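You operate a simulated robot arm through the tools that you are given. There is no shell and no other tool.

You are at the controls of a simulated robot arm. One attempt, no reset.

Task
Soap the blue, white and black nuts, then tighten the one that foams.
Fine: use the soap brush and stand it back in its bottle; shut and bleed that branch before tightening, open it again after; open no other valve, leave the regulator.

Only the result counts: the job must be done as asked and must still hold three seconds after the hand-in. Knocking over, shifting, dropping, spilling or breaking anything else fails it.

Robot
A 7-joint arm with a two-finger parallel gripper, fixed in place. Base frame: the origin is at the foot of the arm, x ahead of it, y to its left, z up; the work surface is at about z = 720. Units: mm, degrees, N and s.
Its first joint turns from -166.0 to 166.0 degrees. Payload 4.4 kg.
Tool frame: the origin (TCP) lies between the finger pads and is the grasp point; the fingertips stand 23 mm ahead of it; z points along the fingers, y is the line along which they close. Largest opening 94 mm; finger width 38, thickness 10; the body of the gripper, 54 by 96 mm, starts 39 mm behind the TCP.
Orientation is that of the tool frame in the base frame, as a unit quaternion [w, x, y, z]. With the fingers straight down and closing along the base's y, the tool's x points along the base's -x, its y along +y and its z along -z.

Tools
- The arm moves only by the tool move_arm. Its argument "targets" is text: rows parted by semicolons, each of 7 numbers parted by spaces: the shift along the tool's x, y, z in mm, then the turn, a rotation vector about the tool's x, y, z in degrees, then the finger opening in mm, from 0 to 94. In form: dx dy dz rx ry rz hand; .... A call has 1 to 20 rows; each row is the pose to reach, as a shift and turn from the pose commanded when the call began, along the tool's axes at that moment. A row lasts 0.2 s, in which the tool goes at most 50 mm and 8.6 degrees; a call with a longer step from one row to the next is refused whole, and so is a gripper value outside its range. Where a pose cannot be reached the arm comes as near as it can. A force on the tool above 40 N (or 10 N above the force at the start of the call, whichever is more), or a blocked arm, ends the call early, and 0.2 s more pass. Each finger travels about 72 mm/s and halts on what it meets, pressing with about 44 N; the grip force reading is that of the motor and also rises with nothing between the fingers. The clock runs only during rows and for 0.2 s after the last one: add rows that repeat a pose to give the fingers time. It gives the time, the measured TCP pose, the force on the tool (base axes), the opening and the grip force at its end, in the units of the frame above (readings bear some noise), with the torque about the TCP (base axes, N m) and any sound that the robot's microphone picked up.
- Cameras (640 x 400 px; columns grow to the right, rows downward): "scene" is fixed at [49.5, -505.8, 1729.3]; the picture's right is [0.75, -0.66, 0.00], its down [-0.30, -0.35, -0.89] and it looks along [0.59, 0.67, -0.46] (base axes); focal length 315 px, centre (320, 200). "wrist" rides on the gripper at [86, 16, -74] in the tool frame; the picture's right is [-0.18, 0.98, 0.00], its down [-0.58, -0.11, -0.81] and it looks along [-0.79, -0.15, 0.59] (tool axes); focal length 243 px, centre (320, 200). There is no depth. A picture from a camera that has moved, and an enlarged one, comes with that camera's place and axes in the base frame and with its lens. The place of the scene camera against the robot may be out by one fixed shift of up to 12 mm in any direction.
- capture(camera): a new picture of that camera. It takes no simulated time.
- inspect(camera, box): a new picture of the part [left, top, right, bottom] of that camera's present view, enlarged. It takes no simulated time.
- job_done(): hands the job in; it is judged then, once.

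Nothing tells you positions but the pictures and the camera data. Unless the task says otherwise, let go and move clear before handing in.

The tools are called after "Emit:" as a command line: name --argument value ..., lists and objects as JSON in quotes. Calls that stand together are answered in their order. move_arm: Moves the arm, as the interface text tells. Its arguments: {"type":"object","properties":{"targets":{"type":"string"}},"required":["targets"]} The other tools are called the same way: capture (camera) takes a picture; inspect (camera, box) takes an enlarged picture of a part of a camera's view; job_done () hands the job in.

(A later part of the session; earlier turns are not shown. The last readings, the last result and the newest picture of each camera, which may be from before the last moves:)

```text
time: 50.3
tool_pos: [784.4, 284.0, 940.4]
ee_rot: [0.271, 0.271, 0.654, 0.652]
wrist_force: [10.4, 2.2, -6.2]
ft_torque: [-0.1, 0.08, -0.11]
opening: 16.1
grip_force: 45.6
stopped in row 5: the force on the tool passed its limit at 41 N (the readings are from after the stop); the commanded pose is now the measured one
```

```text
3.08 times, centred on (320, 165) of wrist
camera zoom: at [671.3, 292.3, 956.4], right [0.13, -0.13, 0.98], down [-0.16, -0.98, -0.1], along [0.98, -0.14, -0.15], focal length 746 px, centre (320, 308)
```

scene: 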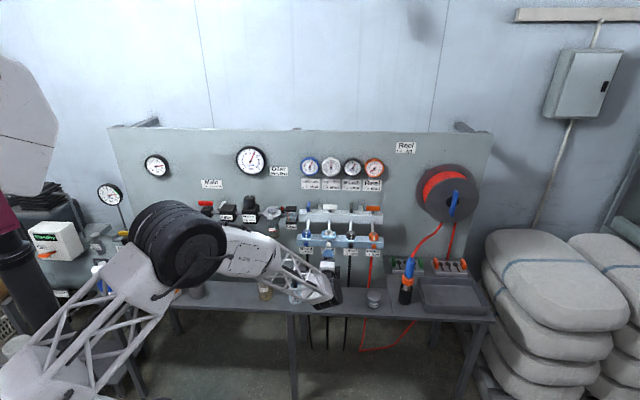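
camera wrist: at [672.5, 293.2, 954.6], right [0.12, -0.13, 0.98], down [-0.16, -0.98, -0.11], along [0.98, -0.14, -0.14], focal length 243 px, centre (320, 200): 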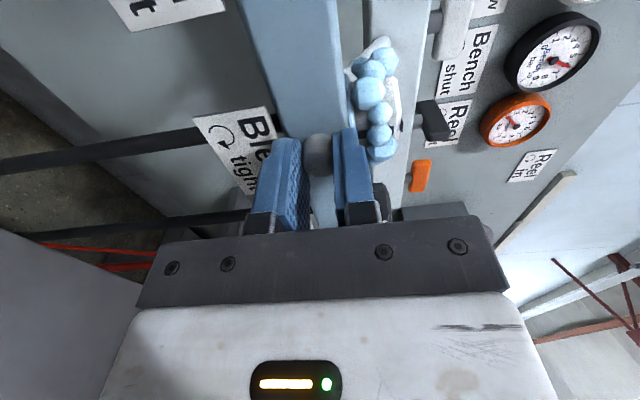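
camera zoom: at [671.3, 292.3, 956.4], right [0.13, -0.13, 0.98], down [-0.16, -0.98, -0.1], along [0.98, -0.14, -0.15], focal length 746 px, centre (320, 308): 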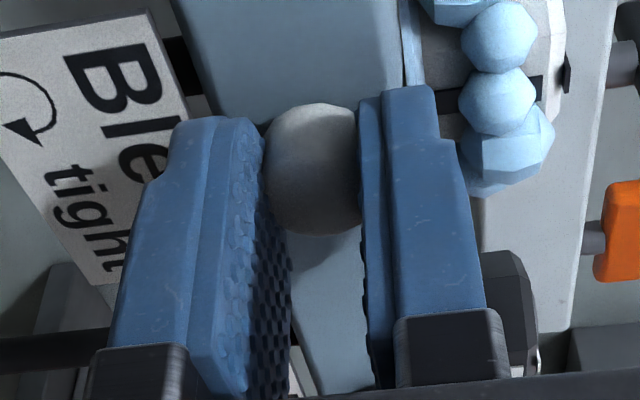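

Knob is gripped (16 mm). I'll turn it counter-clockwise (loosen), 32° first, watching force, sound and gauge.

Emit:
move_arm --targets "0 0 0 0 0 -8 10; 0 0 0 0 0 -16 10; 0 0 0 0 0 -24 10; 0 0 0 0 0 -32 10; 0 0 0 0 0 -32 10"

Emit:
inspect --camera "wrist" --box '[240, 100, 400, 230]'

Emit:
inspect --camera "scene" --box '[290, 145, 390, 265]'

```text
time: 51.5
tool_pos: [784.5, 283.0, 940.5]
ee_rot: [0.441, 0.08, 0.704, 0.551]
wrist_force: [1.5, -0.4, -13.9]
ft_torque: [-0.2, 0.27, -0.02]
opening: 16.0
grip_force: 45.0
```

```text
3.08 times, centred on (320, 165) of wrist
camera zoom: at [674.4, 288.8, 907.9], right [-0.26, 0.26, 0.93], down [-0.18, -0.96, 0.22], along [0.95, -0.11, 0.29], focal length 746 px, centre (320, 308)
```

zoom: 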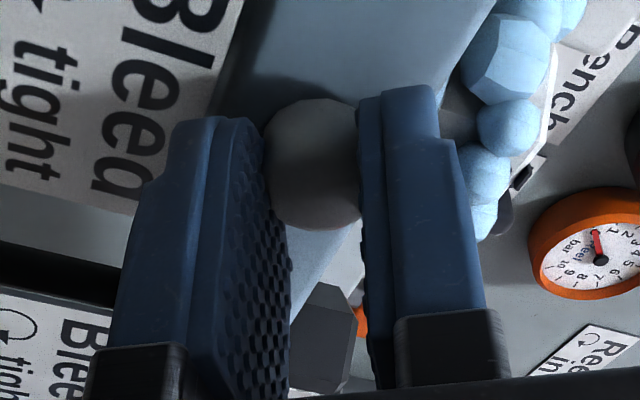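

```text
3.33 times, centred on (340, 205) of scene
camera zoom: at [49.5, -505.8, 1729.3], right [0.75, -0.66, 0.0], down [-0.3, -0.35, -0.89], along [0.59, 0.67, -0.46], focal length 1050 px, centre (253, 183)
```

zoom: 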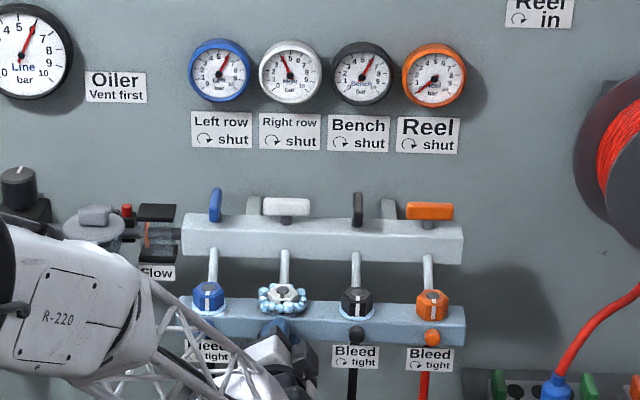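

Emit:
move_arm --targets "0 0 0 0 0 -8 10; 0 0 0 0 0 -16 10; 0 0 0 0 0 -24 10; 0 0 0 0 0 -32 10; 0 0 0 0 0 -40 10; 0 0 0 0 0 -40 10"

Emit:
inspect --camera "wrist" --box '[240, 100, 400, 230]'

Emit:
inspect --camera "scene" --box '[310, 150, 350, 180]'

```text
time: 52.9
tool_pos: [785.9, 283.6, 941.6]
ee_rot: [0.604, -0.166, 0.688, 0.367]
wrist_force: [8.5, -9.4, -7.1]
ft_torque: [-0.15, 0.08, -0.29]
opening: 15.9
grip_force: 45.4
```

```text
3.08 times, centred on (320, 165) of wrist
camera zoom: at [703.2, 260.3, 864.0], right [-0.62, 0.62, 0.48], down [-0.37, -0.77, 0.52], along [0.69, 0.15, 0.71], focal length 746 px, centre (320, 308)
```

zoom: 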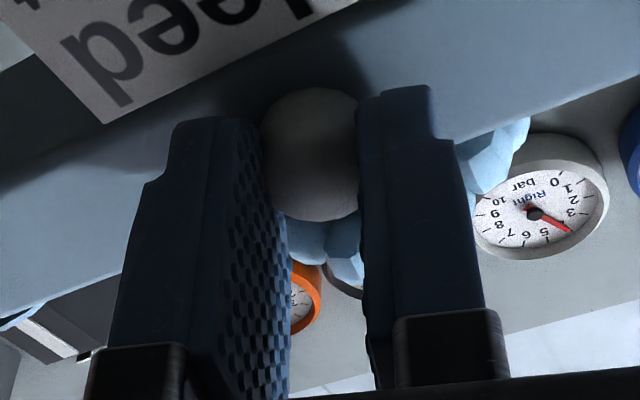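

```text
13.33 times, centred on (330, 165) of scene
camera zoom: at [49.5, -505.8, 1729.3], right [0.75, -0.66, 0.0], down [-0.3, -0.35, -0.89], along [0.59, 0.67, -0.46], focal length 4200 px, centre (187, 667)
```

zoom: 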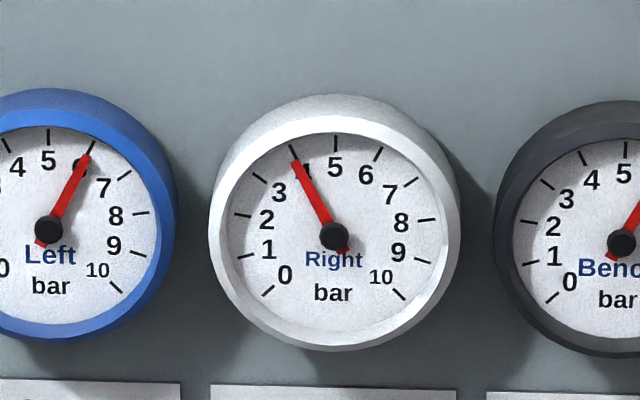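

Emit:
move_arm --targets "0 0 0 0 0 -8 10; 0 0 0 0 0 -16 10; 0 0 0 0 0 -24 10; 0 0 0 0 0 -32 10; 0 0 0 0 0 -40 10; 0 0 0 0 0 -40 10"

Emit:
inspect --camera "wrist" --box '[240, 100, 400, 230]'

Emit:
inspect --camera "scene" --box '[310, 150, 350, 180]'

Emit:
capture --camera "scene"

```text
time: 54.3
tool_pos: [784.6, 282.8, 941.0]
ee_rot: [0.692, -0.391, 0.59, 0.14]
wrist_force: [4.2, -5.2, 2.8]
ft_torque: [0.04, -0.2, -0.12]
opening: 17.3
grip_force: 44.9
```

```text
3.08 times, centred on (320, 165) of wrist
camera zoom: at [744.1, 217.9, 854.5], right [-0.69, 0.69, -0.2], down [-0.65, -0.48, 0.58], along [0.31, 0.53, 0.79], focal length 746 px, centre (320, 308)
```

zoom: 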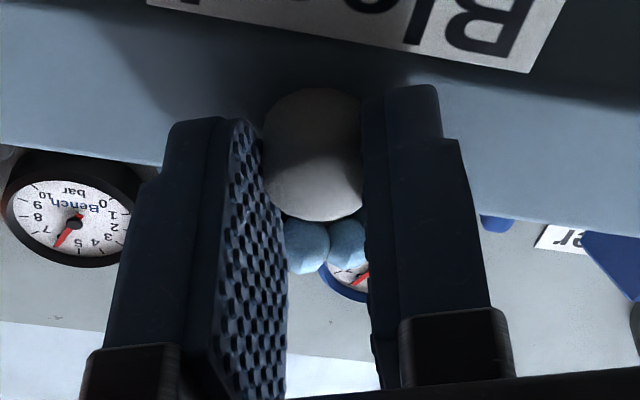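

```text
13.33 times, centred on (330, 165) of scene
camera zoom: at [49.5, -505.8, 1729.3], right [0.75, -0.66, 0.0], down [-0.3, -0.35, -0.89], along [0.59, 0.67, -0.46], focal length 4200 px, centre (187, 667)
```

zoom: 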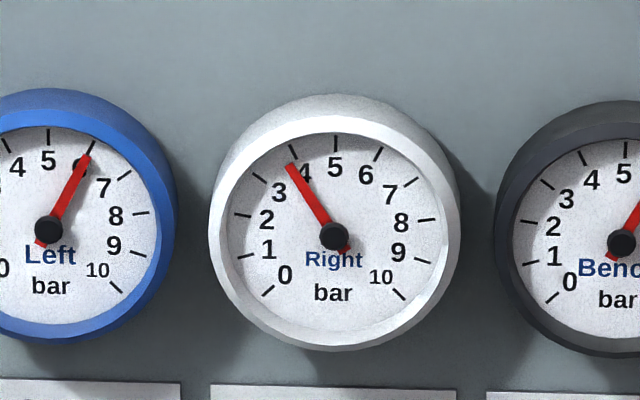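

```text
taken
```

scene: 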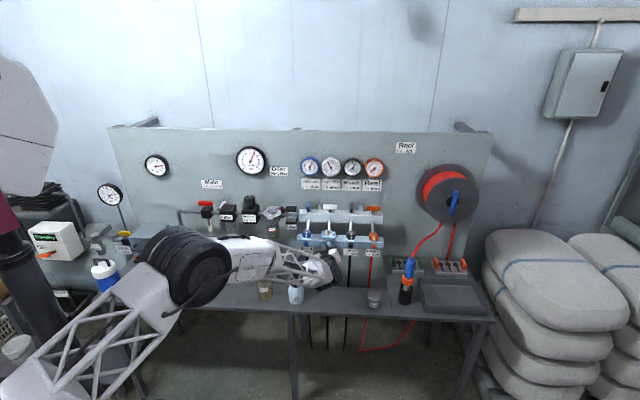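

Emit:
move_arm --targets "0 0 0 0 0 -8 10; 0 0 0 0 0 -16 10; 0 0 0 0 0 -24 10; 0 0 0 0 0 -32 10; 0 0 0 0 0 -40 10; 0 0 0 0 0 -40 10"

Emit:
inspect --camera "wrist" --box '[240, 100, 400, 230]'

Emit:
inspect --camera "scene" --box '[310, 150, 350, 180]'

Emit:
inspect --camera "scene" --box '[300, 215, 360, 265]'

```text
time: 54.6
tool_pos: [784.1, 281.0, 941.5]
ee_rot: [0.689, -0.41, 0.583, 0.13]
wrist_force: [-6.8, 6.4, 0.1]
ft_torque: [0.12, -0.12, 0.15]
opening: 17.7
grip_force: 45.2
out of reach, approached as far as the arm can: row 1
stopped in row 1: the force on the tool passed its limit at 72 N (the readings are from after the stop); the commanded pose is now the measured one
```

```text
3.08 times, centred on (320, 165) of wrist
camera zoom: at [746.6, 213.4, 856.7], right [-0.7, 0.67, -0.24], down [-0.66, -0.47, 0.59], along [0.28, 0.57, 0.77], focal length 746 px, centre (320, 308)
```

zoom: 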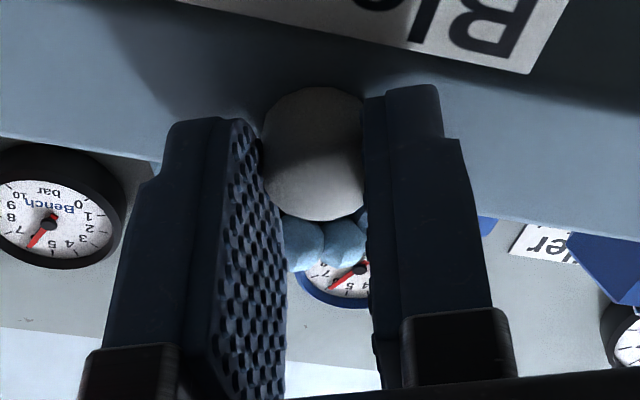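

```text
13.33 times, centred on (330, 165) of scene
camera zoom: at [49.5, -505.8, 1729.3], right [0.75, -0.66, 0.0], down [-0.3, -0.35, -0.89], along [0.59, 0.67, -0.46], focal length 4200 px, centre (187, 667)
```

zoom: 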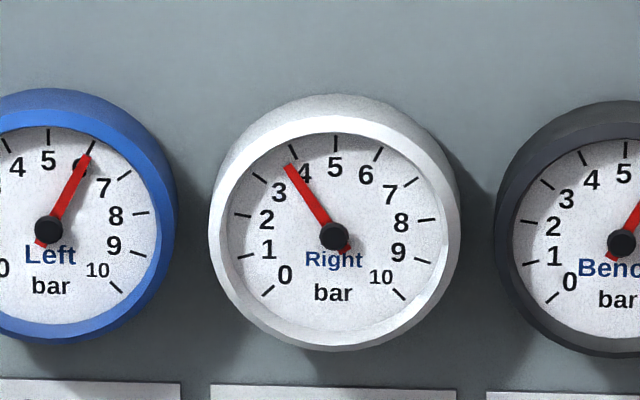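

```text
8.00 times, centred on (330, 240) of scene
camera zoom: at [49.5, -505.8, 1729.3], right [0.75, -0.66, 0.0], down [-0.3, -0.35, -0.89], along [0.59, 0.67, -0.46], focal length 2520 px, centre (240, -120)
```

zoom: 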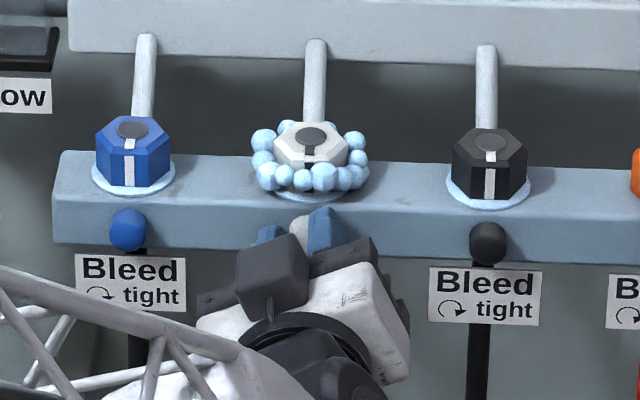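

The arm ran out of rotation there and the gauge is only sagging slowly (3.8 bar), so the bleed isn't open yet. I'll let go, back off a little, and look closely at the knob's shape and position.

Emit:
move_arm --targets "0 0 0 0 0 0 24; 0 0 0 0 0 0 34; 0 0 0 0 0 0 34; 0 0 -15 0 0 0 34; 0 0 -40 0 0 0 40; 0 0 -40 0 0 0 40"

Emit:
inspect --camera "wrist" --box '[240, 20, 400, 180]'

Emit:
inspect --camera "scene" --box '[300, 215, 360, 265]'

```text
time: 56.0
tool_pos: [757.7, 252.6, 941.5]
ee_rot: [0.689, -0.41, 0.583, 0.129]
wrist_force: [-0.6, 0.1, -0.5]
ft_torque: [0.02, 0.02, 0.01]
opening: 40.0
grip_force: 0.0
```

```text
2.50 times, centred on (320, 100) of wrist
camera zoom: at [719.5, 183.8, 857.9], right [-0.7, 0.67, -0.24], down [-0.66, -0.47, 0.59], along [0.28, 0.57, 0.77], focal length 606 px, centre (320, 450)
```

zoom: 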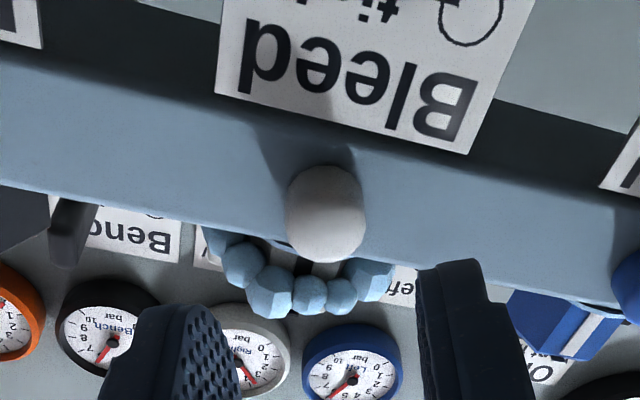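

```text
8.00 times, centred on (330, 240) of scene
camera zoom: at [49.5, -505.8, 1729.3], right [0.75, -0.66, 0.0], down [-0.3, -0.35, -0.89], along [0.59, 0.67, -0.46], focal length 2520 px, centre (240, -120)
```

zoom: 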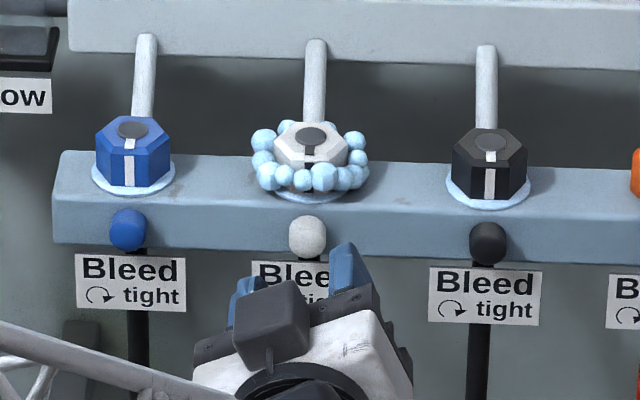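

Emit:
inspect --camera "wrist" --box '[300, 75, 345, 125]'

Emit:
inspect --camera "scene" --box '[315, 235, 345, 260]'

Emit:
inspect --camera "scene" --box '[337, 235, 367, 260]'

Emit:
inspect --camera "scene" --box '[292, 232, 322, 257]'

```text
8.00 times, centred on (322, 100) of wrist
camera zoom: at [719.5, 183.8, 857.9], right [-0.7, 0.67, -0.24], down [-0.66, -0.47, 0.59], along [0.28, 0.57, 0.77], focal length 1941 px, centre (300, 1000)
```

zoom: 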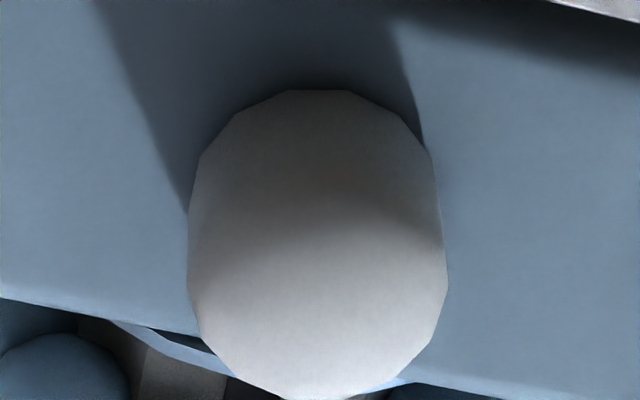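

```text
16.00 times, centred on (330, 248) of scene
camera zoom: at [49.5, -505.8, 1729.3], right [0.75, -0.66, 0.0], down [-0.3, -0.35, -0.89], along [0.59, 0.67, -0.46], focal length 5040 px, centre (160, -560)
```

zoom: 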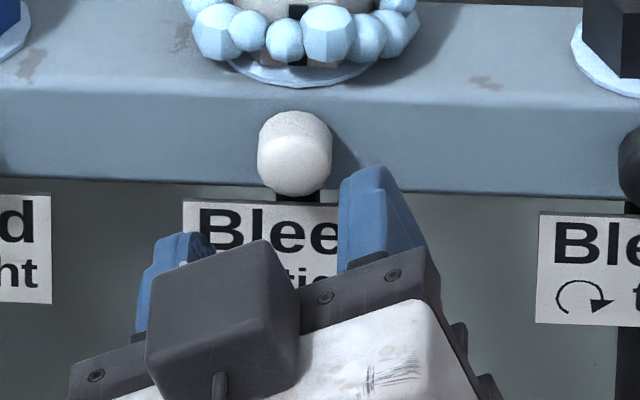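

```text
16.00 times, centred on (352, 248) of scene
camera zoom: at [49.5, -505.8, 1729.3], right [0.75, -0.66, 0.0], down [-0.3, -0.35, -0.89], along [0.59, 0.67, -0.46], focal length 5040 px, centre (-192, -560)
```

zoom: 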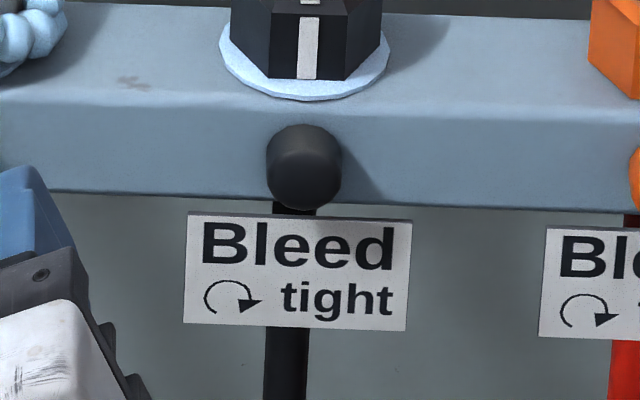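

```text
16.00 times, centred on (307, 244) of scene
camera zoom: at [49.5, -505.8, 1729.3], right [0.75, -0.66, 0.0], down [-0.3, -0.35, -0.89], along [0.59, 0.67, -0.46], focal length 5040 px, centre (528, -512)
```

zoom: 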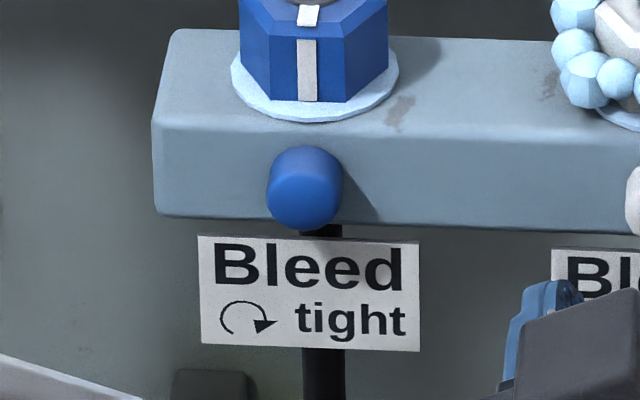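

The knob is a plain round stub and little torque showed, so it probably turned about 110° but needs more. I'll square the tool up, rotate back the other way while clear of the knob, and take another bite.

Emit:
move_arm --targets "0 0 0 1.02 -0.53 0 40; 0 0 0 1.02 -0.53 0 40"

Emit:
move_arm --targets "0 0 0 0 0 8 40; 0 0 0 0 0 16 40; 0 0 0 0 0 24 40; 0 0 0 0 0 32 40; 0 0 0 0 0 40 40; 0 0 0 0 0 48 40; 0 0 0 0 0 56 40; 0 0 0 0 0 64 40; 0 0 0 0 0 72 40; 0 0 0 0 0 80 40; 0 0 0 0 0 88 40; 0 0 0 0 0 96 40; 0 0 0 0 0 104 40; 0 0 0 0 0 112 40; 0 0 0 0 0 120 40; 0 0 0 0 0 128 40; 0 0 0 0 0 136 40; 0 0 0 0 0 144 40; 0 0 0 0 0 149.5 40; 0 0 0 0 0 149.5 40"

Emit:
capture --camera "wrist"

Emit:
inspect --camera "scene" --box '[300, 145, 380, 265]'

```text
time: 56.6
tool_pos: [757.3, 251.6, 942.7]
ee_rot: [0.694, -0.404, 0.582, 0.13]
wrist_force: [0.3, 1.1, 0.2]
ft_torque: [0.0, 0.0, 0.02]
opening: 40.1
grip_force: 0.1
```

```text
time: 60.8
tool_pos: [756.7, 254.1, 941.3]
ee_rot: [0.061, 0.455, 0.542, 0.704]
wrist_force: [-0.3, -0.6, 0.6]
ft_torque: [-0.04, -0.02, -0.06]
opening: 39.9
grip_force: 0.0
```

```text
taken
camera wrist: at [660.8, 244.6, 1004.6], right [0.51, -0.51, 0.7], down [-0.28, -0.86, -0.42], along [0.82, 0.02, -0.58], focal length 243 px, centre (320, 200)
```

wrist: 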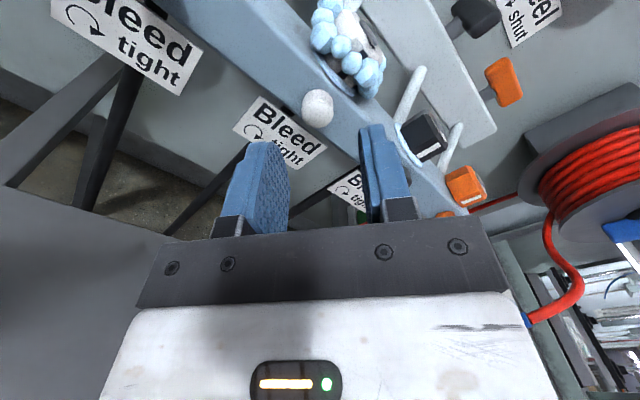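

```text
3.33 times, centred on (340, 205) of scene
camera zoom: at [49.5, -505.8, 1729.3], right [0.75, -0.66, 0.0], down [-0.3, -0.35, -0.89], along [0.59, 0.67, -0.46], focal length 1050 px, centre (253, 183)
```

zoom: 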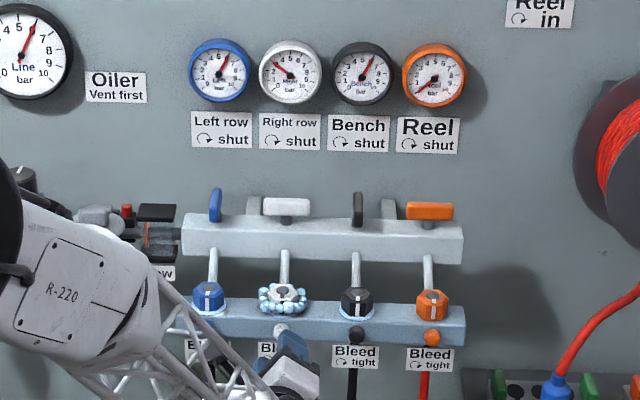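

The right-row gauge is at about 2.9 bar, still only from the leak. I'll re-approach the knob with the fingers a bit deeper and grip again.

Emit:
move_arm --targets "0.5 -1 15 0 0 0 34; 0.5 -1 28 0 0 0 30; 0.5 -1 37 0 0 0 30; 0.5 -1 42 0 0 0 30; 0.5 -1 42 0 0 0 30"

Emit:
inspect --camera "wrist" --box '[240, 100, 400, 230]'

```text
time: 62.0
tool_pos: [785.0, 282.3, 940.8]
ee_rot: [0.06, 0.455, 0.542, 0.704]
wrist_force: [0.3, 0.1, -1.0]
ft_torque: [-0.01, 0.01, -0.07]
opening: 30.1
grip_force: 0.1
```

```text
3.08 times, centred on (320, 165) of wrist
camera zoom: at [689.9, 274.8, 1003.9], right [0.51, -0.51, 0.7], down [-0.28, -0.86, -0.42], along [0.82, 0.02, -0.58], focal length 746 px, centre (320, 308)
```

zoom: 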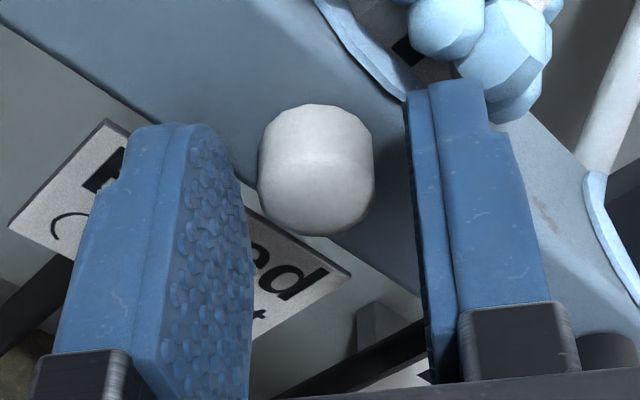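

Emit:
move_arm --targets "0 -1.5 2 0 0 0 30; 0 -2 3.5 0 0 0 30; 0 -2 3.5 0 0 0 24; 0 -2 3.5 0 0 0 18; 0 -2 3.5 0 0 0 12; 0 -2 3.5 0 0 0 10; 0 -2 3.5 0 0 0 10"

Emit:
inspect --camera "wrist" --box '[240, 100, 400, 230]'

```text
time: 63.6
tool_pos: [787.4, 286.2, 940.4]
ee_rot: [0.062, 0.455, 0.54, 0.705]
wrist_force: [-12.1, -31.1, 18.5]
ft_torque: [0.07, -0.17, -0.53]
opening: 17.7
grip_force: 44.9
```

```text
3.08 times, centred on (320, 165) of wrist
camera zoom: at [691.3, 277.3, 1003.1], right [0.51, -0.51, 0.7], down [-0.28, -0.86, -0.42], along [0.82, 0.02, -0.58], focal length 746 px, centre (320, 308)
```

zoom: 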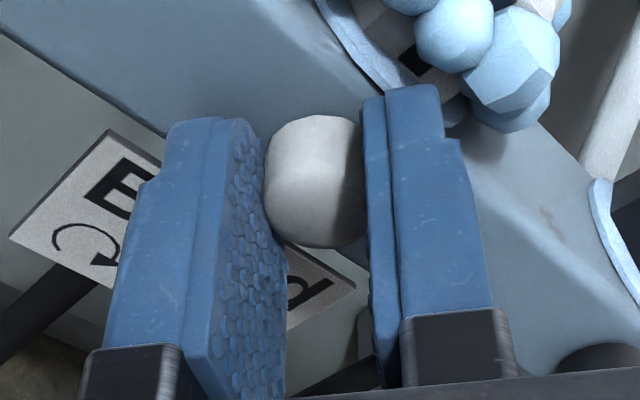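

Emit:
move_arm --targets "0 1.5 -1.5 0 0 0 10; 0 3 -3 0 0 0 10; 0 3 -3 0 0 0 10"

```text
time: 64.4
tool_pos: [785.4, 284.3, 941.6]
ee_rot: [0.06, 0.455, 0.543, 0.703]
wrist_force: [7.5, 14.9, -13.4]
ft_torque: [-0.07, 0.08, 0.09]
opening: 17.1
grip_force: 45.0
```

Emit:
move_arm --targets "0 -1 1 0 0 0 10; 0 -1 1 0 0 -8 10; 0 -1 1 0 0 -16 10; 0 -1 1 0 0 -24 10; 0 -1 1 0 0 -32 10; 0 -1 1 0 0 -40 10; 0 -1 1 0 0 -48 10; 0 -1 1 0 0 -48 10"

Emit:
inspect --camera "wrist" --box '[240, 100, 400, 230]'

Emit:
inspect --camera "scene" --box '[310, 150, 350, 180]'

```text
time: 66.2
tool_pos: [786.7, 284.2, 939.4]
ee_rot: [0.342, 0.194, 0.681, 0.618]
wrist_force: [1.2, -0.7, -22.8]
ft_torque: [-0.35, 0.32, 0.05]
opening: 17.7
grip_force: 45.6
```

```text
3.08 times, centred on (320, 165) of wrist
camera zoom: at [672.0, 294.0, 936.5], right [-0.03, 0.03, 1.0], down [-0.15, -0.99, 0.03], along [0.99, -0.15, 0.03], focal length 746 px, centre (320, 308)
```

zoom: 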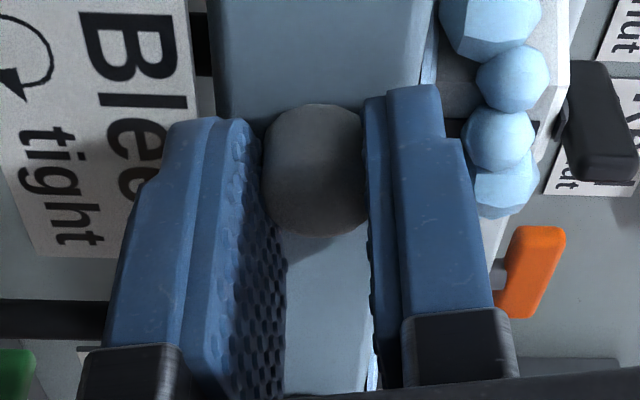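

```text
13.33 times, centred on (330, 165) of scene
camera zoom: at [49.5, -505.8, 1729.3], right [0.75, -0.66, 0.0], down [-0.3, -0.35, -0.89], along [0.59, 0.67, -0.46], focal length 4200 px, centre (187, 667)
```

zoom: 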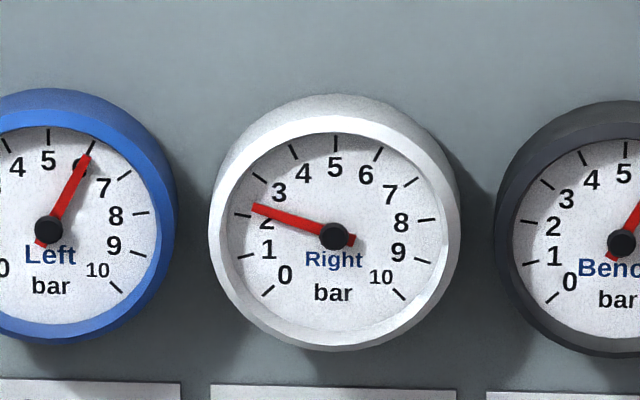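

Emit:
move_arm --targets "0 0.5 0 0 0 -8 10; 0 1 0 0 0 -16 10; 0 1 0 0 0 -24 10; 0 1 0 0 0 -32 10; 0 1 0 0 0 -40 10; 0 1 0 0 0 -48 10; 0 1 0 0 0 -56 10; 0 1 0 0 0 -64 10; 0 1 0 0 0 -72 10; 0 1 0 0 0 -72 10"

Emit:
inspect --camera "wrist" --box '[240, 100, 400, 230]'

Emit:
inspect --camera "scene" --box '[310, 150, 350, 180]'

```text
time: 68.4
tool_pos: [788.3, 285.1, 944.1]
ee_rot: [0.641, -0.243, 0.664, 0.3]
wrist_force: [13.7, -15.0, -1.8]
ft_torque: [-0.14, 0.03, -0.45]
opening: 17.5
grip_force: 45.1
```

```text
3.08 times, centred on (320, 165) of wrist
camera zoom: at [718.1, 249.1, 858.5], right [-0.68, 0.68, 0.27], down [-0.46, -0.68, 0.57], along [0.57, 0.27, 0.78], focal length 746 px, centre (320, 308)
```

zoom: 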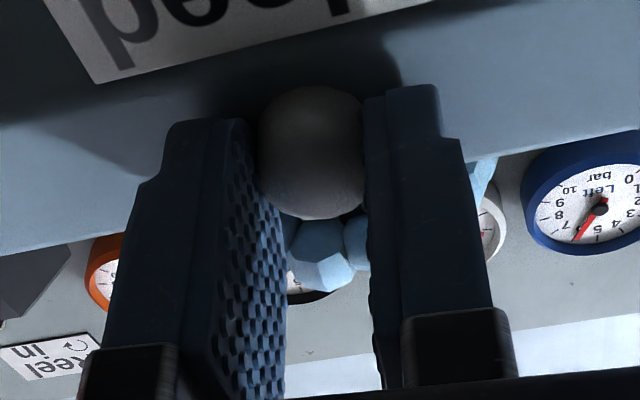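

```text
13.33 times, centred on (330, 165) of scene
camera zoom: at [49.5, -505.8, 1729.3], right [0.75, -0.66, 0.0], down [-0.3, -0.35, -0.89], along [0.59, 0.67, -0.46], focal length 4200 px, centre (187, 667)
```

zoom: 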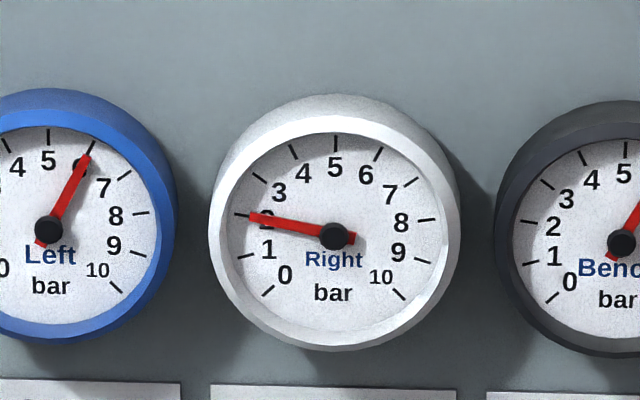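

Emit:
inspect --camera "wrist" --box '[290, 120, 350, 180]'

Emit:
move_arm --targets "0 0 0 0 0 -6 10; 0 0 0 0 0 -12 10; 0 0 0 0 0 -18 10; 0 0 0 0 0 -18 10"

Emit:
inspect --camera "wrist" --box '[290, 120, 350, 180]'

Emit:
inspect --camera "scene" --box '[310, 150, 350, 180]'

```text
6.67 times, centred on (320, 150) of wrist
camera zoom: at [718.1, 249.1, 858.5], right [-0.68, 0.68, 0.27], down [-0.46, -0.68, 0.57], along [0.57, 0.27, 0.78], focal length 1618 px, centre (320, 533)
```

zoom: 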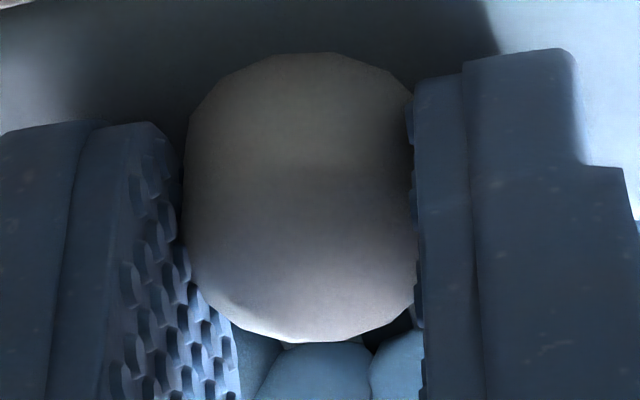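

```text
time: 69.4
tool_pos: [786.5, 284.9, 942.3]
ee_rot: [0.679, -0.344, 0.619, 0.196]
wrist_force: [3.9, -5.2, -2.3]
ft_torque: [0.01, -0.04, -0.12]
opening: 17.7
grip_force: 44.9
```

```text
6.67 times, centred on (320, 150) of wrist
camera zoom: at [736.6, 229.8, 853.9], right [-0.71, 0.71, -0.04], down [-0.59, -0.55, 0.59], along [0.39, 0.44, 0.81], focal length 1618 px, centre (320, 533)
```

zoom: 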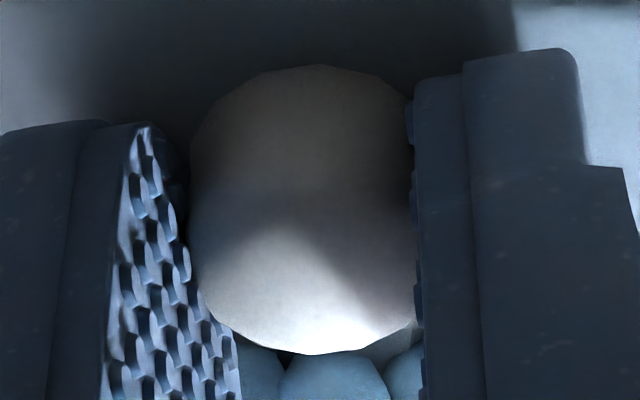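

```text
13.33 times, centred on (330, 165) of scene
camera zoom: at [49.5, -505.8, 1729.3], right [0.75, -0.66, 0.0], down [-0.3, -0.35, -0.89], along [0.59, 0.67, -0.46], focal length 4200 px, centre (187, 667)
```

zoom: 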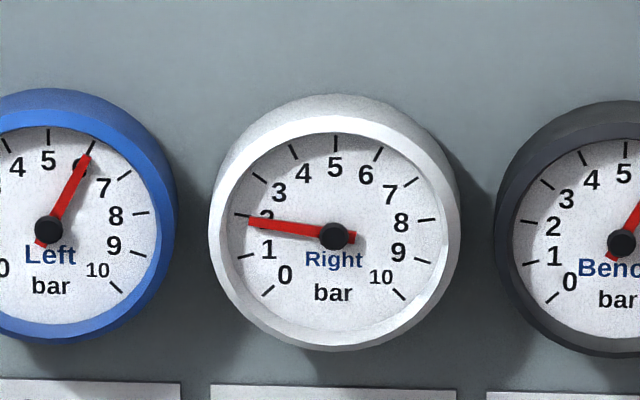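

Emit:
move_arm --targets "0 0 0 0 0 8 10; 0 0 0 0 0 16 10; 0 0 0 0 0 24 10; 0 0 0 0 0 32 10; 0 0 0 0 0 32 10"

Emit:
inspect --camera "wrist" --box '[290, 120, 350, 180]'

```text
time: 70.6
tool_pos: [787.7, 283.9, 942.1]
ee_rot: [0.599, -0.159, 0.689, 0.376]
wrist_force: [7.6, -9.3, 5.8]
ft_torque: [0.08, -0.1, -0.3]
opening: 16.4
grip_force: 45.4
```

```text
6.67 times, centred on (320, 150) of wrist
camera zoom: at [703.9, 262.6, 865.9], right [-0.61, 0.61, 0.5], down [-0.36, -0.78, 0.51], along [0.7, 0.14, 0.7], focal length 1618 px, centre (320, 533)
```

zoom: 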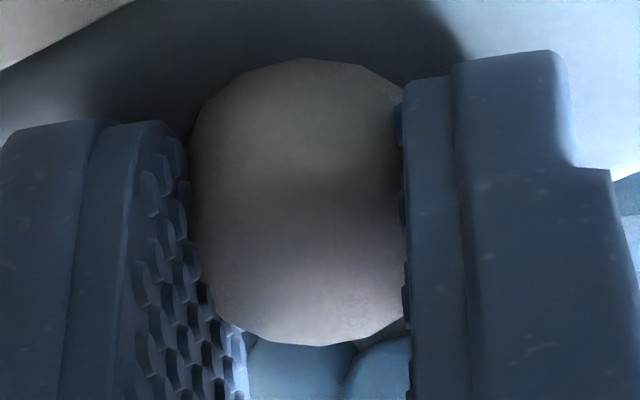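

Emit:
inspect --camera "wrist" --box '[302, 125, 338, 170]'

Emit:
move_arm --targets "0 0 0 0 0 7.5 10; 0 0 0 0 0 15 10; 0 0 0 0 0 15 10"

Emit:
inspect --camera "wrist" --box '[302, 125, 338, 170]'

Emit:
inspect --camera "scene" --box '[310, 150, 350, 180]'

```text
8.89 times, centred on (320, 148) of wrist
camera zoom: at [703.9, 262.6, 865.9], right [-0.61, 0.61, 0.5], down [-0.36, -0.78, 0.51], along [0.7, 0.14, 0.7], focal length 2157 px, centre (320, 667)
```

zoom: 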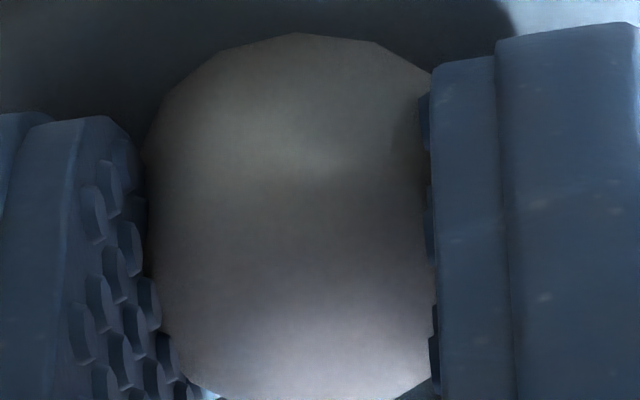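

```text
time: 71.4
tool_pos: [786.5, 283.5, 942.1]
ee_rot: [0.544, -0.066, 0.705, 0.45]
wrist_force: [16.0, -17.5, -6.6]
ft_torque: [-0.09, 0.07, -0.56]
opening: 16.0
grip_force: 45.1
```

```text
8.89 times, centred on (320, 148) of wrist
camera zoom: at [690.1, 275.4, 878.6], right [-0.5, 0.5, 0.7], down [-0.27, -0.86, 0.42], along [0.82, 0.02, 0.57], focal length 2157 px, centre (320, 667)
```

zoom: 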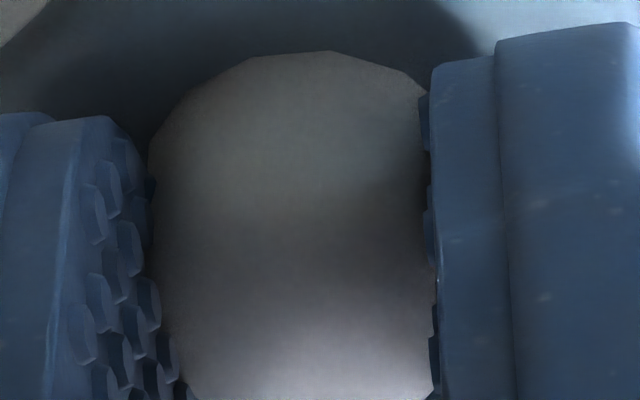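

```text
13.33 times, centred on (330, 165) of scene
camera zoom: at [49.5, -505.8, 1729.3], right [0.75, -0.66, 0.0], down [-0.3, -0.35, -0.89], along [0.59, 0.67, -0.46], focal length 4200 px, centre (187, 667)
```

zoom: 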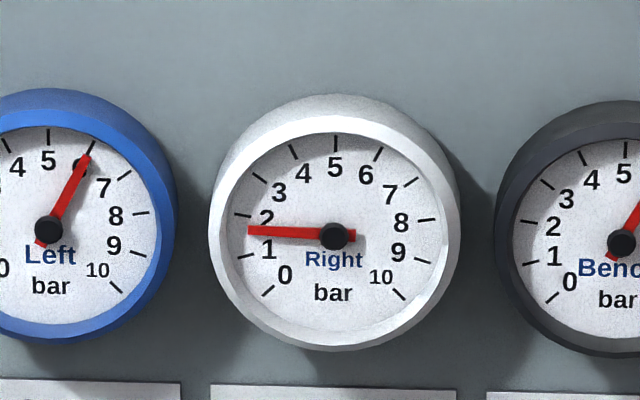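

Emit:
move_arm --targets "0 0 0 0 0 -7.5 10; 0 0 0 0 0 -15 10; 0 0 0 0 0 -15 10"

Emit:
inspect --camera "wrist" --box '[302, 125, 338, 170]'

```text
time: 72.2
tool_pos: [787.0, 284.8, 940.2]
ee_rot: [0.598, -0.16, 0.69, 0.375]
wrist_force: [3.4, -5.6, -17.6]
ft_torque: [-0.3, 0.32, -0.12]
opening: 16.0
grip_force: 45.1
```

```text
8.89 times, centred on (320, 148) of wrist
camera zoom: at [703.0, 262.7, 863.8], right [-0.61, 0.61, 0.5], down [-0.36, -0.78, 0.52], along [0.7, 0.14, 0.7], focal length 2157 px, centre (320, 667)
```

zoom: 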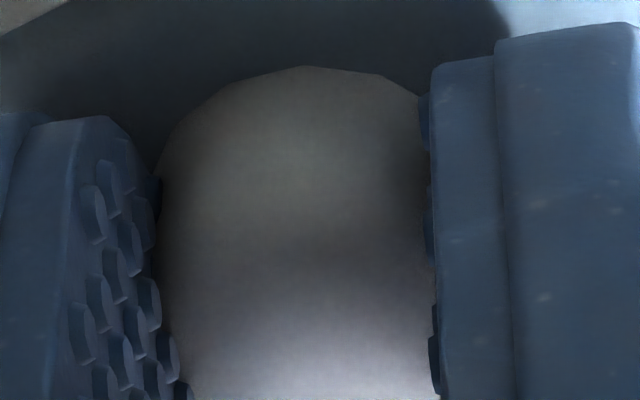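

Silhouette comparison shows the fingers have been slipping around the knob, helped by my being a couple of mm off its axis. I'll open, read the free position, and re-centre precisely before trying again.

Emit:
move_arm --targets "0 0 0 0 0 0 24; 0 0 0 0 0 0 28; 0 0 0 0 0 0 28"

Emit:
inspect --camera "wrist" --box '[280, 110, 360, 190]'

Emit:
move_arm --targets "0 0 0 0 0 0 28"

```text
time: 73.0
tool_pos: [787.3, 284.9, 941.1]
ee_rot: [0.599, -0.16, 0.689, 0.375]
wrist_force: [1.0, -0.3, 0.0]
ft_torque: [-0.01, 0.01, 0.02]
opening: 27.8
grip_force: 0.1
```

```text
5.00 times, centred on (320, 150) of wrist
camera zoom: at [703.6, 262.7, 865.2], right [-0.61, 0.61, 0.5], down [-0.36, -0.78, 0.51], along [0.7, 0.14, 0.7], focal length 1213 px, centre (320, 450)
```

zoom: 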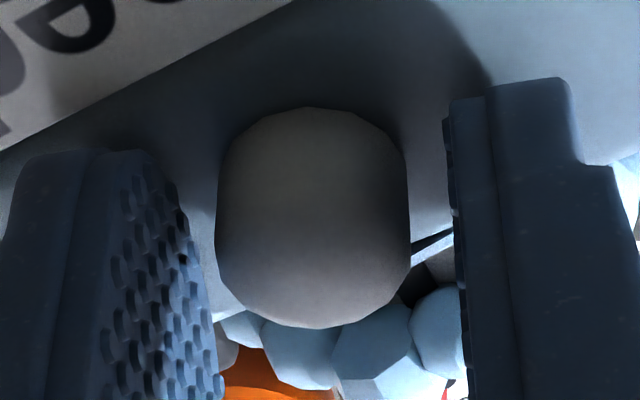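

```text
time: 73.4
tool_pos: [787.4, 284.0, 941.8]
ee_rot: [0.599, -0.158, 0.69, 0.375]
wrist_force: [-0.7, -0.2, -0.2]
ft_torque: [0.02, 0.02, -0.02]
opening: 28.0
grip_force: 0.1
```

Emit:
move_arm --targets "0.6 -0.7 1 0 0 0 24; 0.6 -0.7 1 0 0 0 16; 0.6 -0.7 1 0 0 0 8; 0.6 -0.7 1 0 0 0 0; 0.6 -0.7 1 0 0 0 0; 0.6 -0.7 1 0 0 0 0"

Emit:
inspect --camera "wrist" --box '[296, 120, 344, 180]'

Emit:
move_arm --targets "0 0 0 0 0 -5 0; 0 0 0 0 0 -10 0; 0 0 0 0 0 -15 0; 0 0 0 0 0 -15 0"

Emit:
inspect --camera "wrist" --box '[296, 120, 344, 180]'

```text
time: 74.8
tool_pos: [785.9, 285.1, 941.2]
ee_rot: [0.599, -0.158, 0.689, 0.375]
wrist_force: [-0.9, 0.6, -0.7]
ft_torque: [-0.02, -0.03, 0.04]
opening: 17.3
grip_force: 45.0
```

```text
6.67 times, centred on (320, 150) of wrist
camera zoom: at [704.4, 263.3, 864.6], right [-0.61, 0.61, 0.5], down [-0.36, -0.78, 0.51], along [0.7, 0.14, 0.7], focal length 1618 px, centre (320, 533)
```

zoom: 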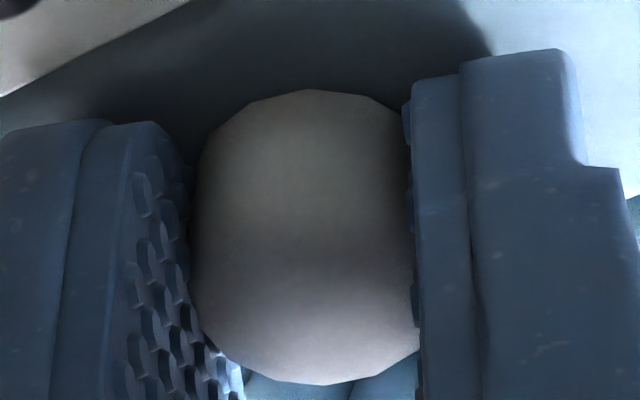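

```text
time: 75.8
tool_pos: [786.8, 285.1, 941.6]
ee_rot: [0.643, -0.248, 0.663, 0.294]
wrist_force: [-7.4, 5.7, 7.7]
ft_torque: [0.13, -0.14, 0.29]
opening: 17.6
grip_force: 45.1
```

```text
6.67 times, centred on (320, 150) of wrist
camera zoom: at [719.4, 248.5, 856.6], right [-0.69, 0.68, 0.25], down [-0.46, -0.68, 0.57], along [0.56, 0.28, 0.78], focal length 1618 px, centre (320, 533)
```

zoom: 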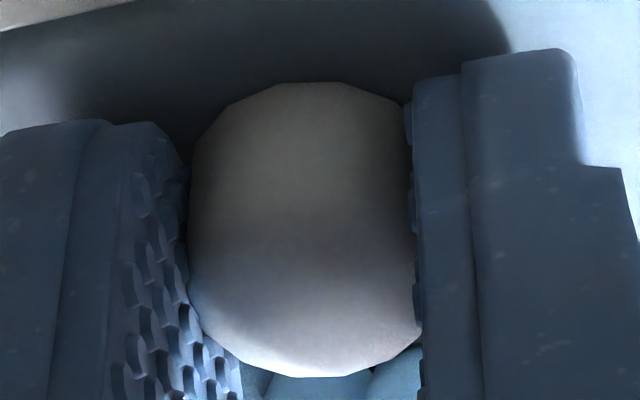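

Fingers still slip on the round knob. I'll release, push the fingertips fully up to the block face for the deepest possible hold, and try once more.

Emit:
move_arm --targets "0 0 0 0 0 0 26; 0 0 1.5 0 0 0 26; 0 0 2.5 0 0 0 26; 0 0 2.5 0 0 0 26"

Emit:
inspect --camera "wrist" --box '[280, 110, 360, 190]'

Emit:
inspect --camera "scene" --box '[310, 150, 350, 180]'

```text
time: 76.5
tool_pos: [788.7, 285.5, 941.0]
ee_rot: [0.642, -0.247, 0.663, 0.294]
wrist_force: [-21.3, -10.4, 9.5]
ft_torque: [0.28, -0.45, 0.0]
opening: 26.0
grip_force: 0.1
stopped in row 3: the force on the tool passed its limit at 48 N (the readings are from after the stop); the commanded pose is now the measured one
```

```text
5.00 times, centred on (320, 150) of wrist
camera zoom: at [719.8, 248.6, 856.1], right [-0.68, 0.68, 0.25], down [-0.46, -0.68, 0.57], along [0.56, 0.27, 0.78], focal length 1213 px, centre (320, 450)
```

zoom: 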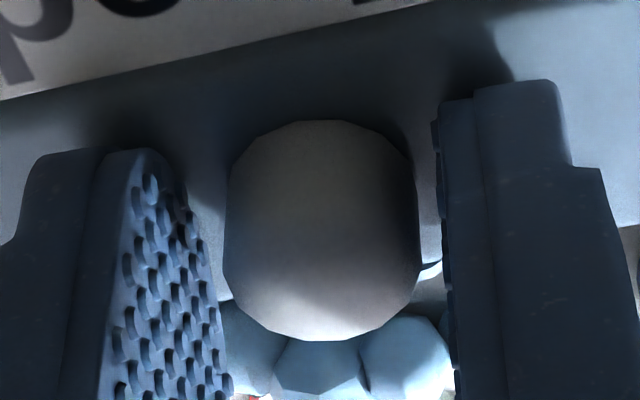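

```text
13.33 times, centred on (330, 165) of scene
camera zoom: at [49.5, -505.8, 1729.3], right [0.75, -0.66, 0.0], down [-0.3, -0.35, -0.89], along [0.59, 0.67, -0.46], focal length 4200 px, centre (187, 667)
```

zoom: 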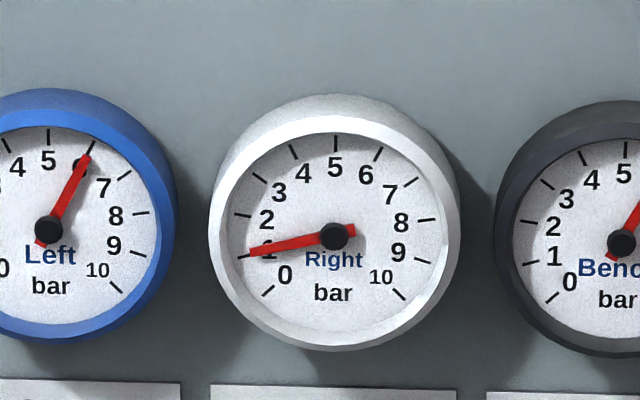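

Emit:
move_arm --targets "0 0 -0.7 0 0 0 20; 0 0 -0.7 0 0 0 10; 0 0 -0.7 0 0 0 0; 0 0 -0.7 0 0 0 0; 0 0 -0.7 0 0 0 0"

Emit:
inspect --camera "wrist" --box '[296, 120, 344, 180]'

Emit:
move_arm --targets "0 0 0 0 0 2 0; 0 0 0 0 0 4 0; 0 0 0 0 0 6 0; 0 0 0 0 0 8 0; 0 0 0 0 0 10 0; 0 0 0 0 0 12 0; 0 0 0 0 0 15 0; 0 0 0 0 0 15 0"

Emit:
inspect --camera "wrist" --box '[296, 120, 344, 180]'

```text
time: 77.8
tool_pos: [788.3, 284.4, 940.5]
ee_rot: [0.642, -0.248, 0.663, 0.294]
wrist_force: [-14.2, 15.8, -3.3]
ft_torque: [-0.05, -0.02, 0.53]
opening: 17.5
grip_force: 44.4
```

```text
6.67 times, centred on (320, 150) of wrist
camera zoom: at [719.2, 248.5, 855.6], right [-0.68, 0.68, 0.25], down [-0.46, -0.68, 0.57], along [0.56, 0.28, 0.78], focal length 1618 px, centre (320, 533)
```

zoom: 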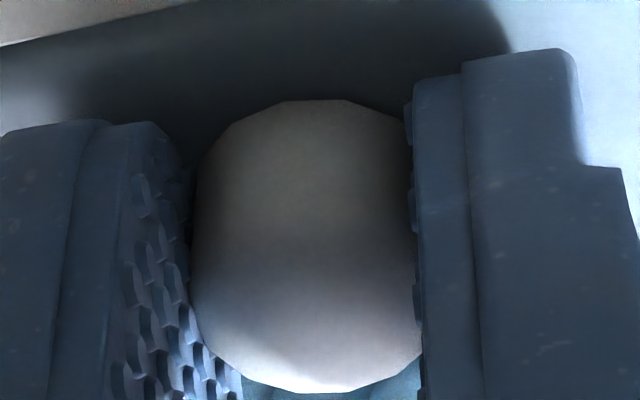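

```text
time: 79.5
tool_pos: [787.7, 283.9, 942.3]
ee_rot: [0.599, -0.158, 0.689, 0.375]
wrist_force: [-6.9, 7.8, 0.6]
ft_torque: [0.09, 0.01, 0.12]
opening: 17.2
grip_force: 45.0
```

```text
6.67 times, centred on (320, 150) of wrist
camera zoom: at [704.7, 263.4, 865.2], right [-0.61, 0.61, 0.5], down [-0.36, -0.78, 0.51], along [0.7, 0.14, 0.7], focal length 1618 px, centre (320, 533)
```

zoom: 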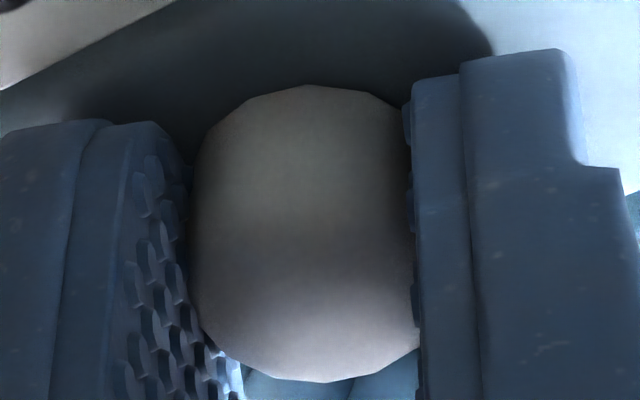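

I accidentally tested the tightening direction there; that is expected to slip. I'll now try loosening slowly from this deep grip.

Emit:
move_arm --targets "0 0 0 0 0 -1 0; 0 0 0 0 0 -2 0; 0 0 0 0 0 -3 0; 0 0 0 0 0 -4 0; 0 0 0 0 0 -5 0; 0 0 0 0 0 -6 0; 0 0 0 0 0 -7 0; 0 0 0 0 0 -8 0; 0 0 0 0 0 -9 0; 0 0 0 0 0 -10 0; 0 0 0 0 0 -11 0; 0 0 0 0 0 -12 0; 0 0 0 0 0 -13 0; 0 0 0 0 0 -14 0; 0 0 0 0 0 -15 0"

Emit:
inspect --camera "wrist" --box '[296, 120, 344, 180]'

Emit:
inspect --camera "scene" --box '[310, 150, 350, 180]'

```text
time: 82.8
tool_pos: [787.5, 285.7, 941.7]
ee_rot: [0.642, -0.248, 0.663, 0.295]
wrist_force: [-15.5, 15.7, 11.0]
ft_torque: [0.27, -0.17, 0.55]
opening: 17.6
grip_force: 45.5
```

```text
6.67 times, centred on (320, 150) of wrist
camera zoom: at [719.2, 248.4, 856.0], right [-0.68, 0.68, 0.25], down [-0.46, -0.68, 0.57], along [0.56, 0.28, 0.78], focal length 1618 px, centre (320, 533)
```

zoom: 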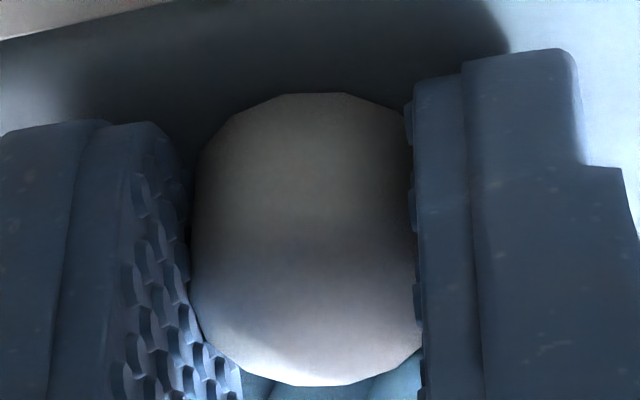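

```text
13.33 times, centred on (330, 165) of scene
camera zoom: at [49.5, -505.8, 1729.3], right [0.75, -0.66, 0.0], down [-0.3, -0.35, -0.89], along [0.59, 0.67, -0.46], focal length 4200 px, centre (187, 667)
```

zoom: 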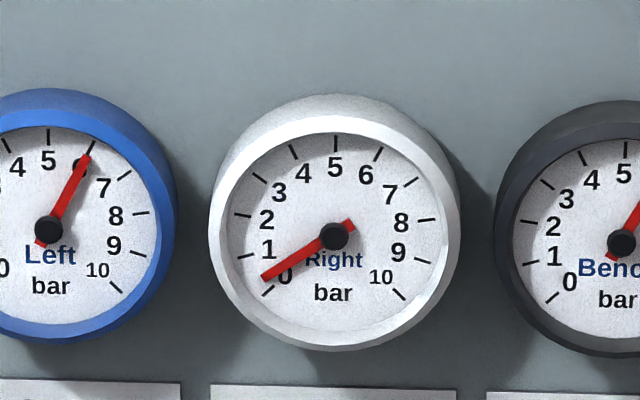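

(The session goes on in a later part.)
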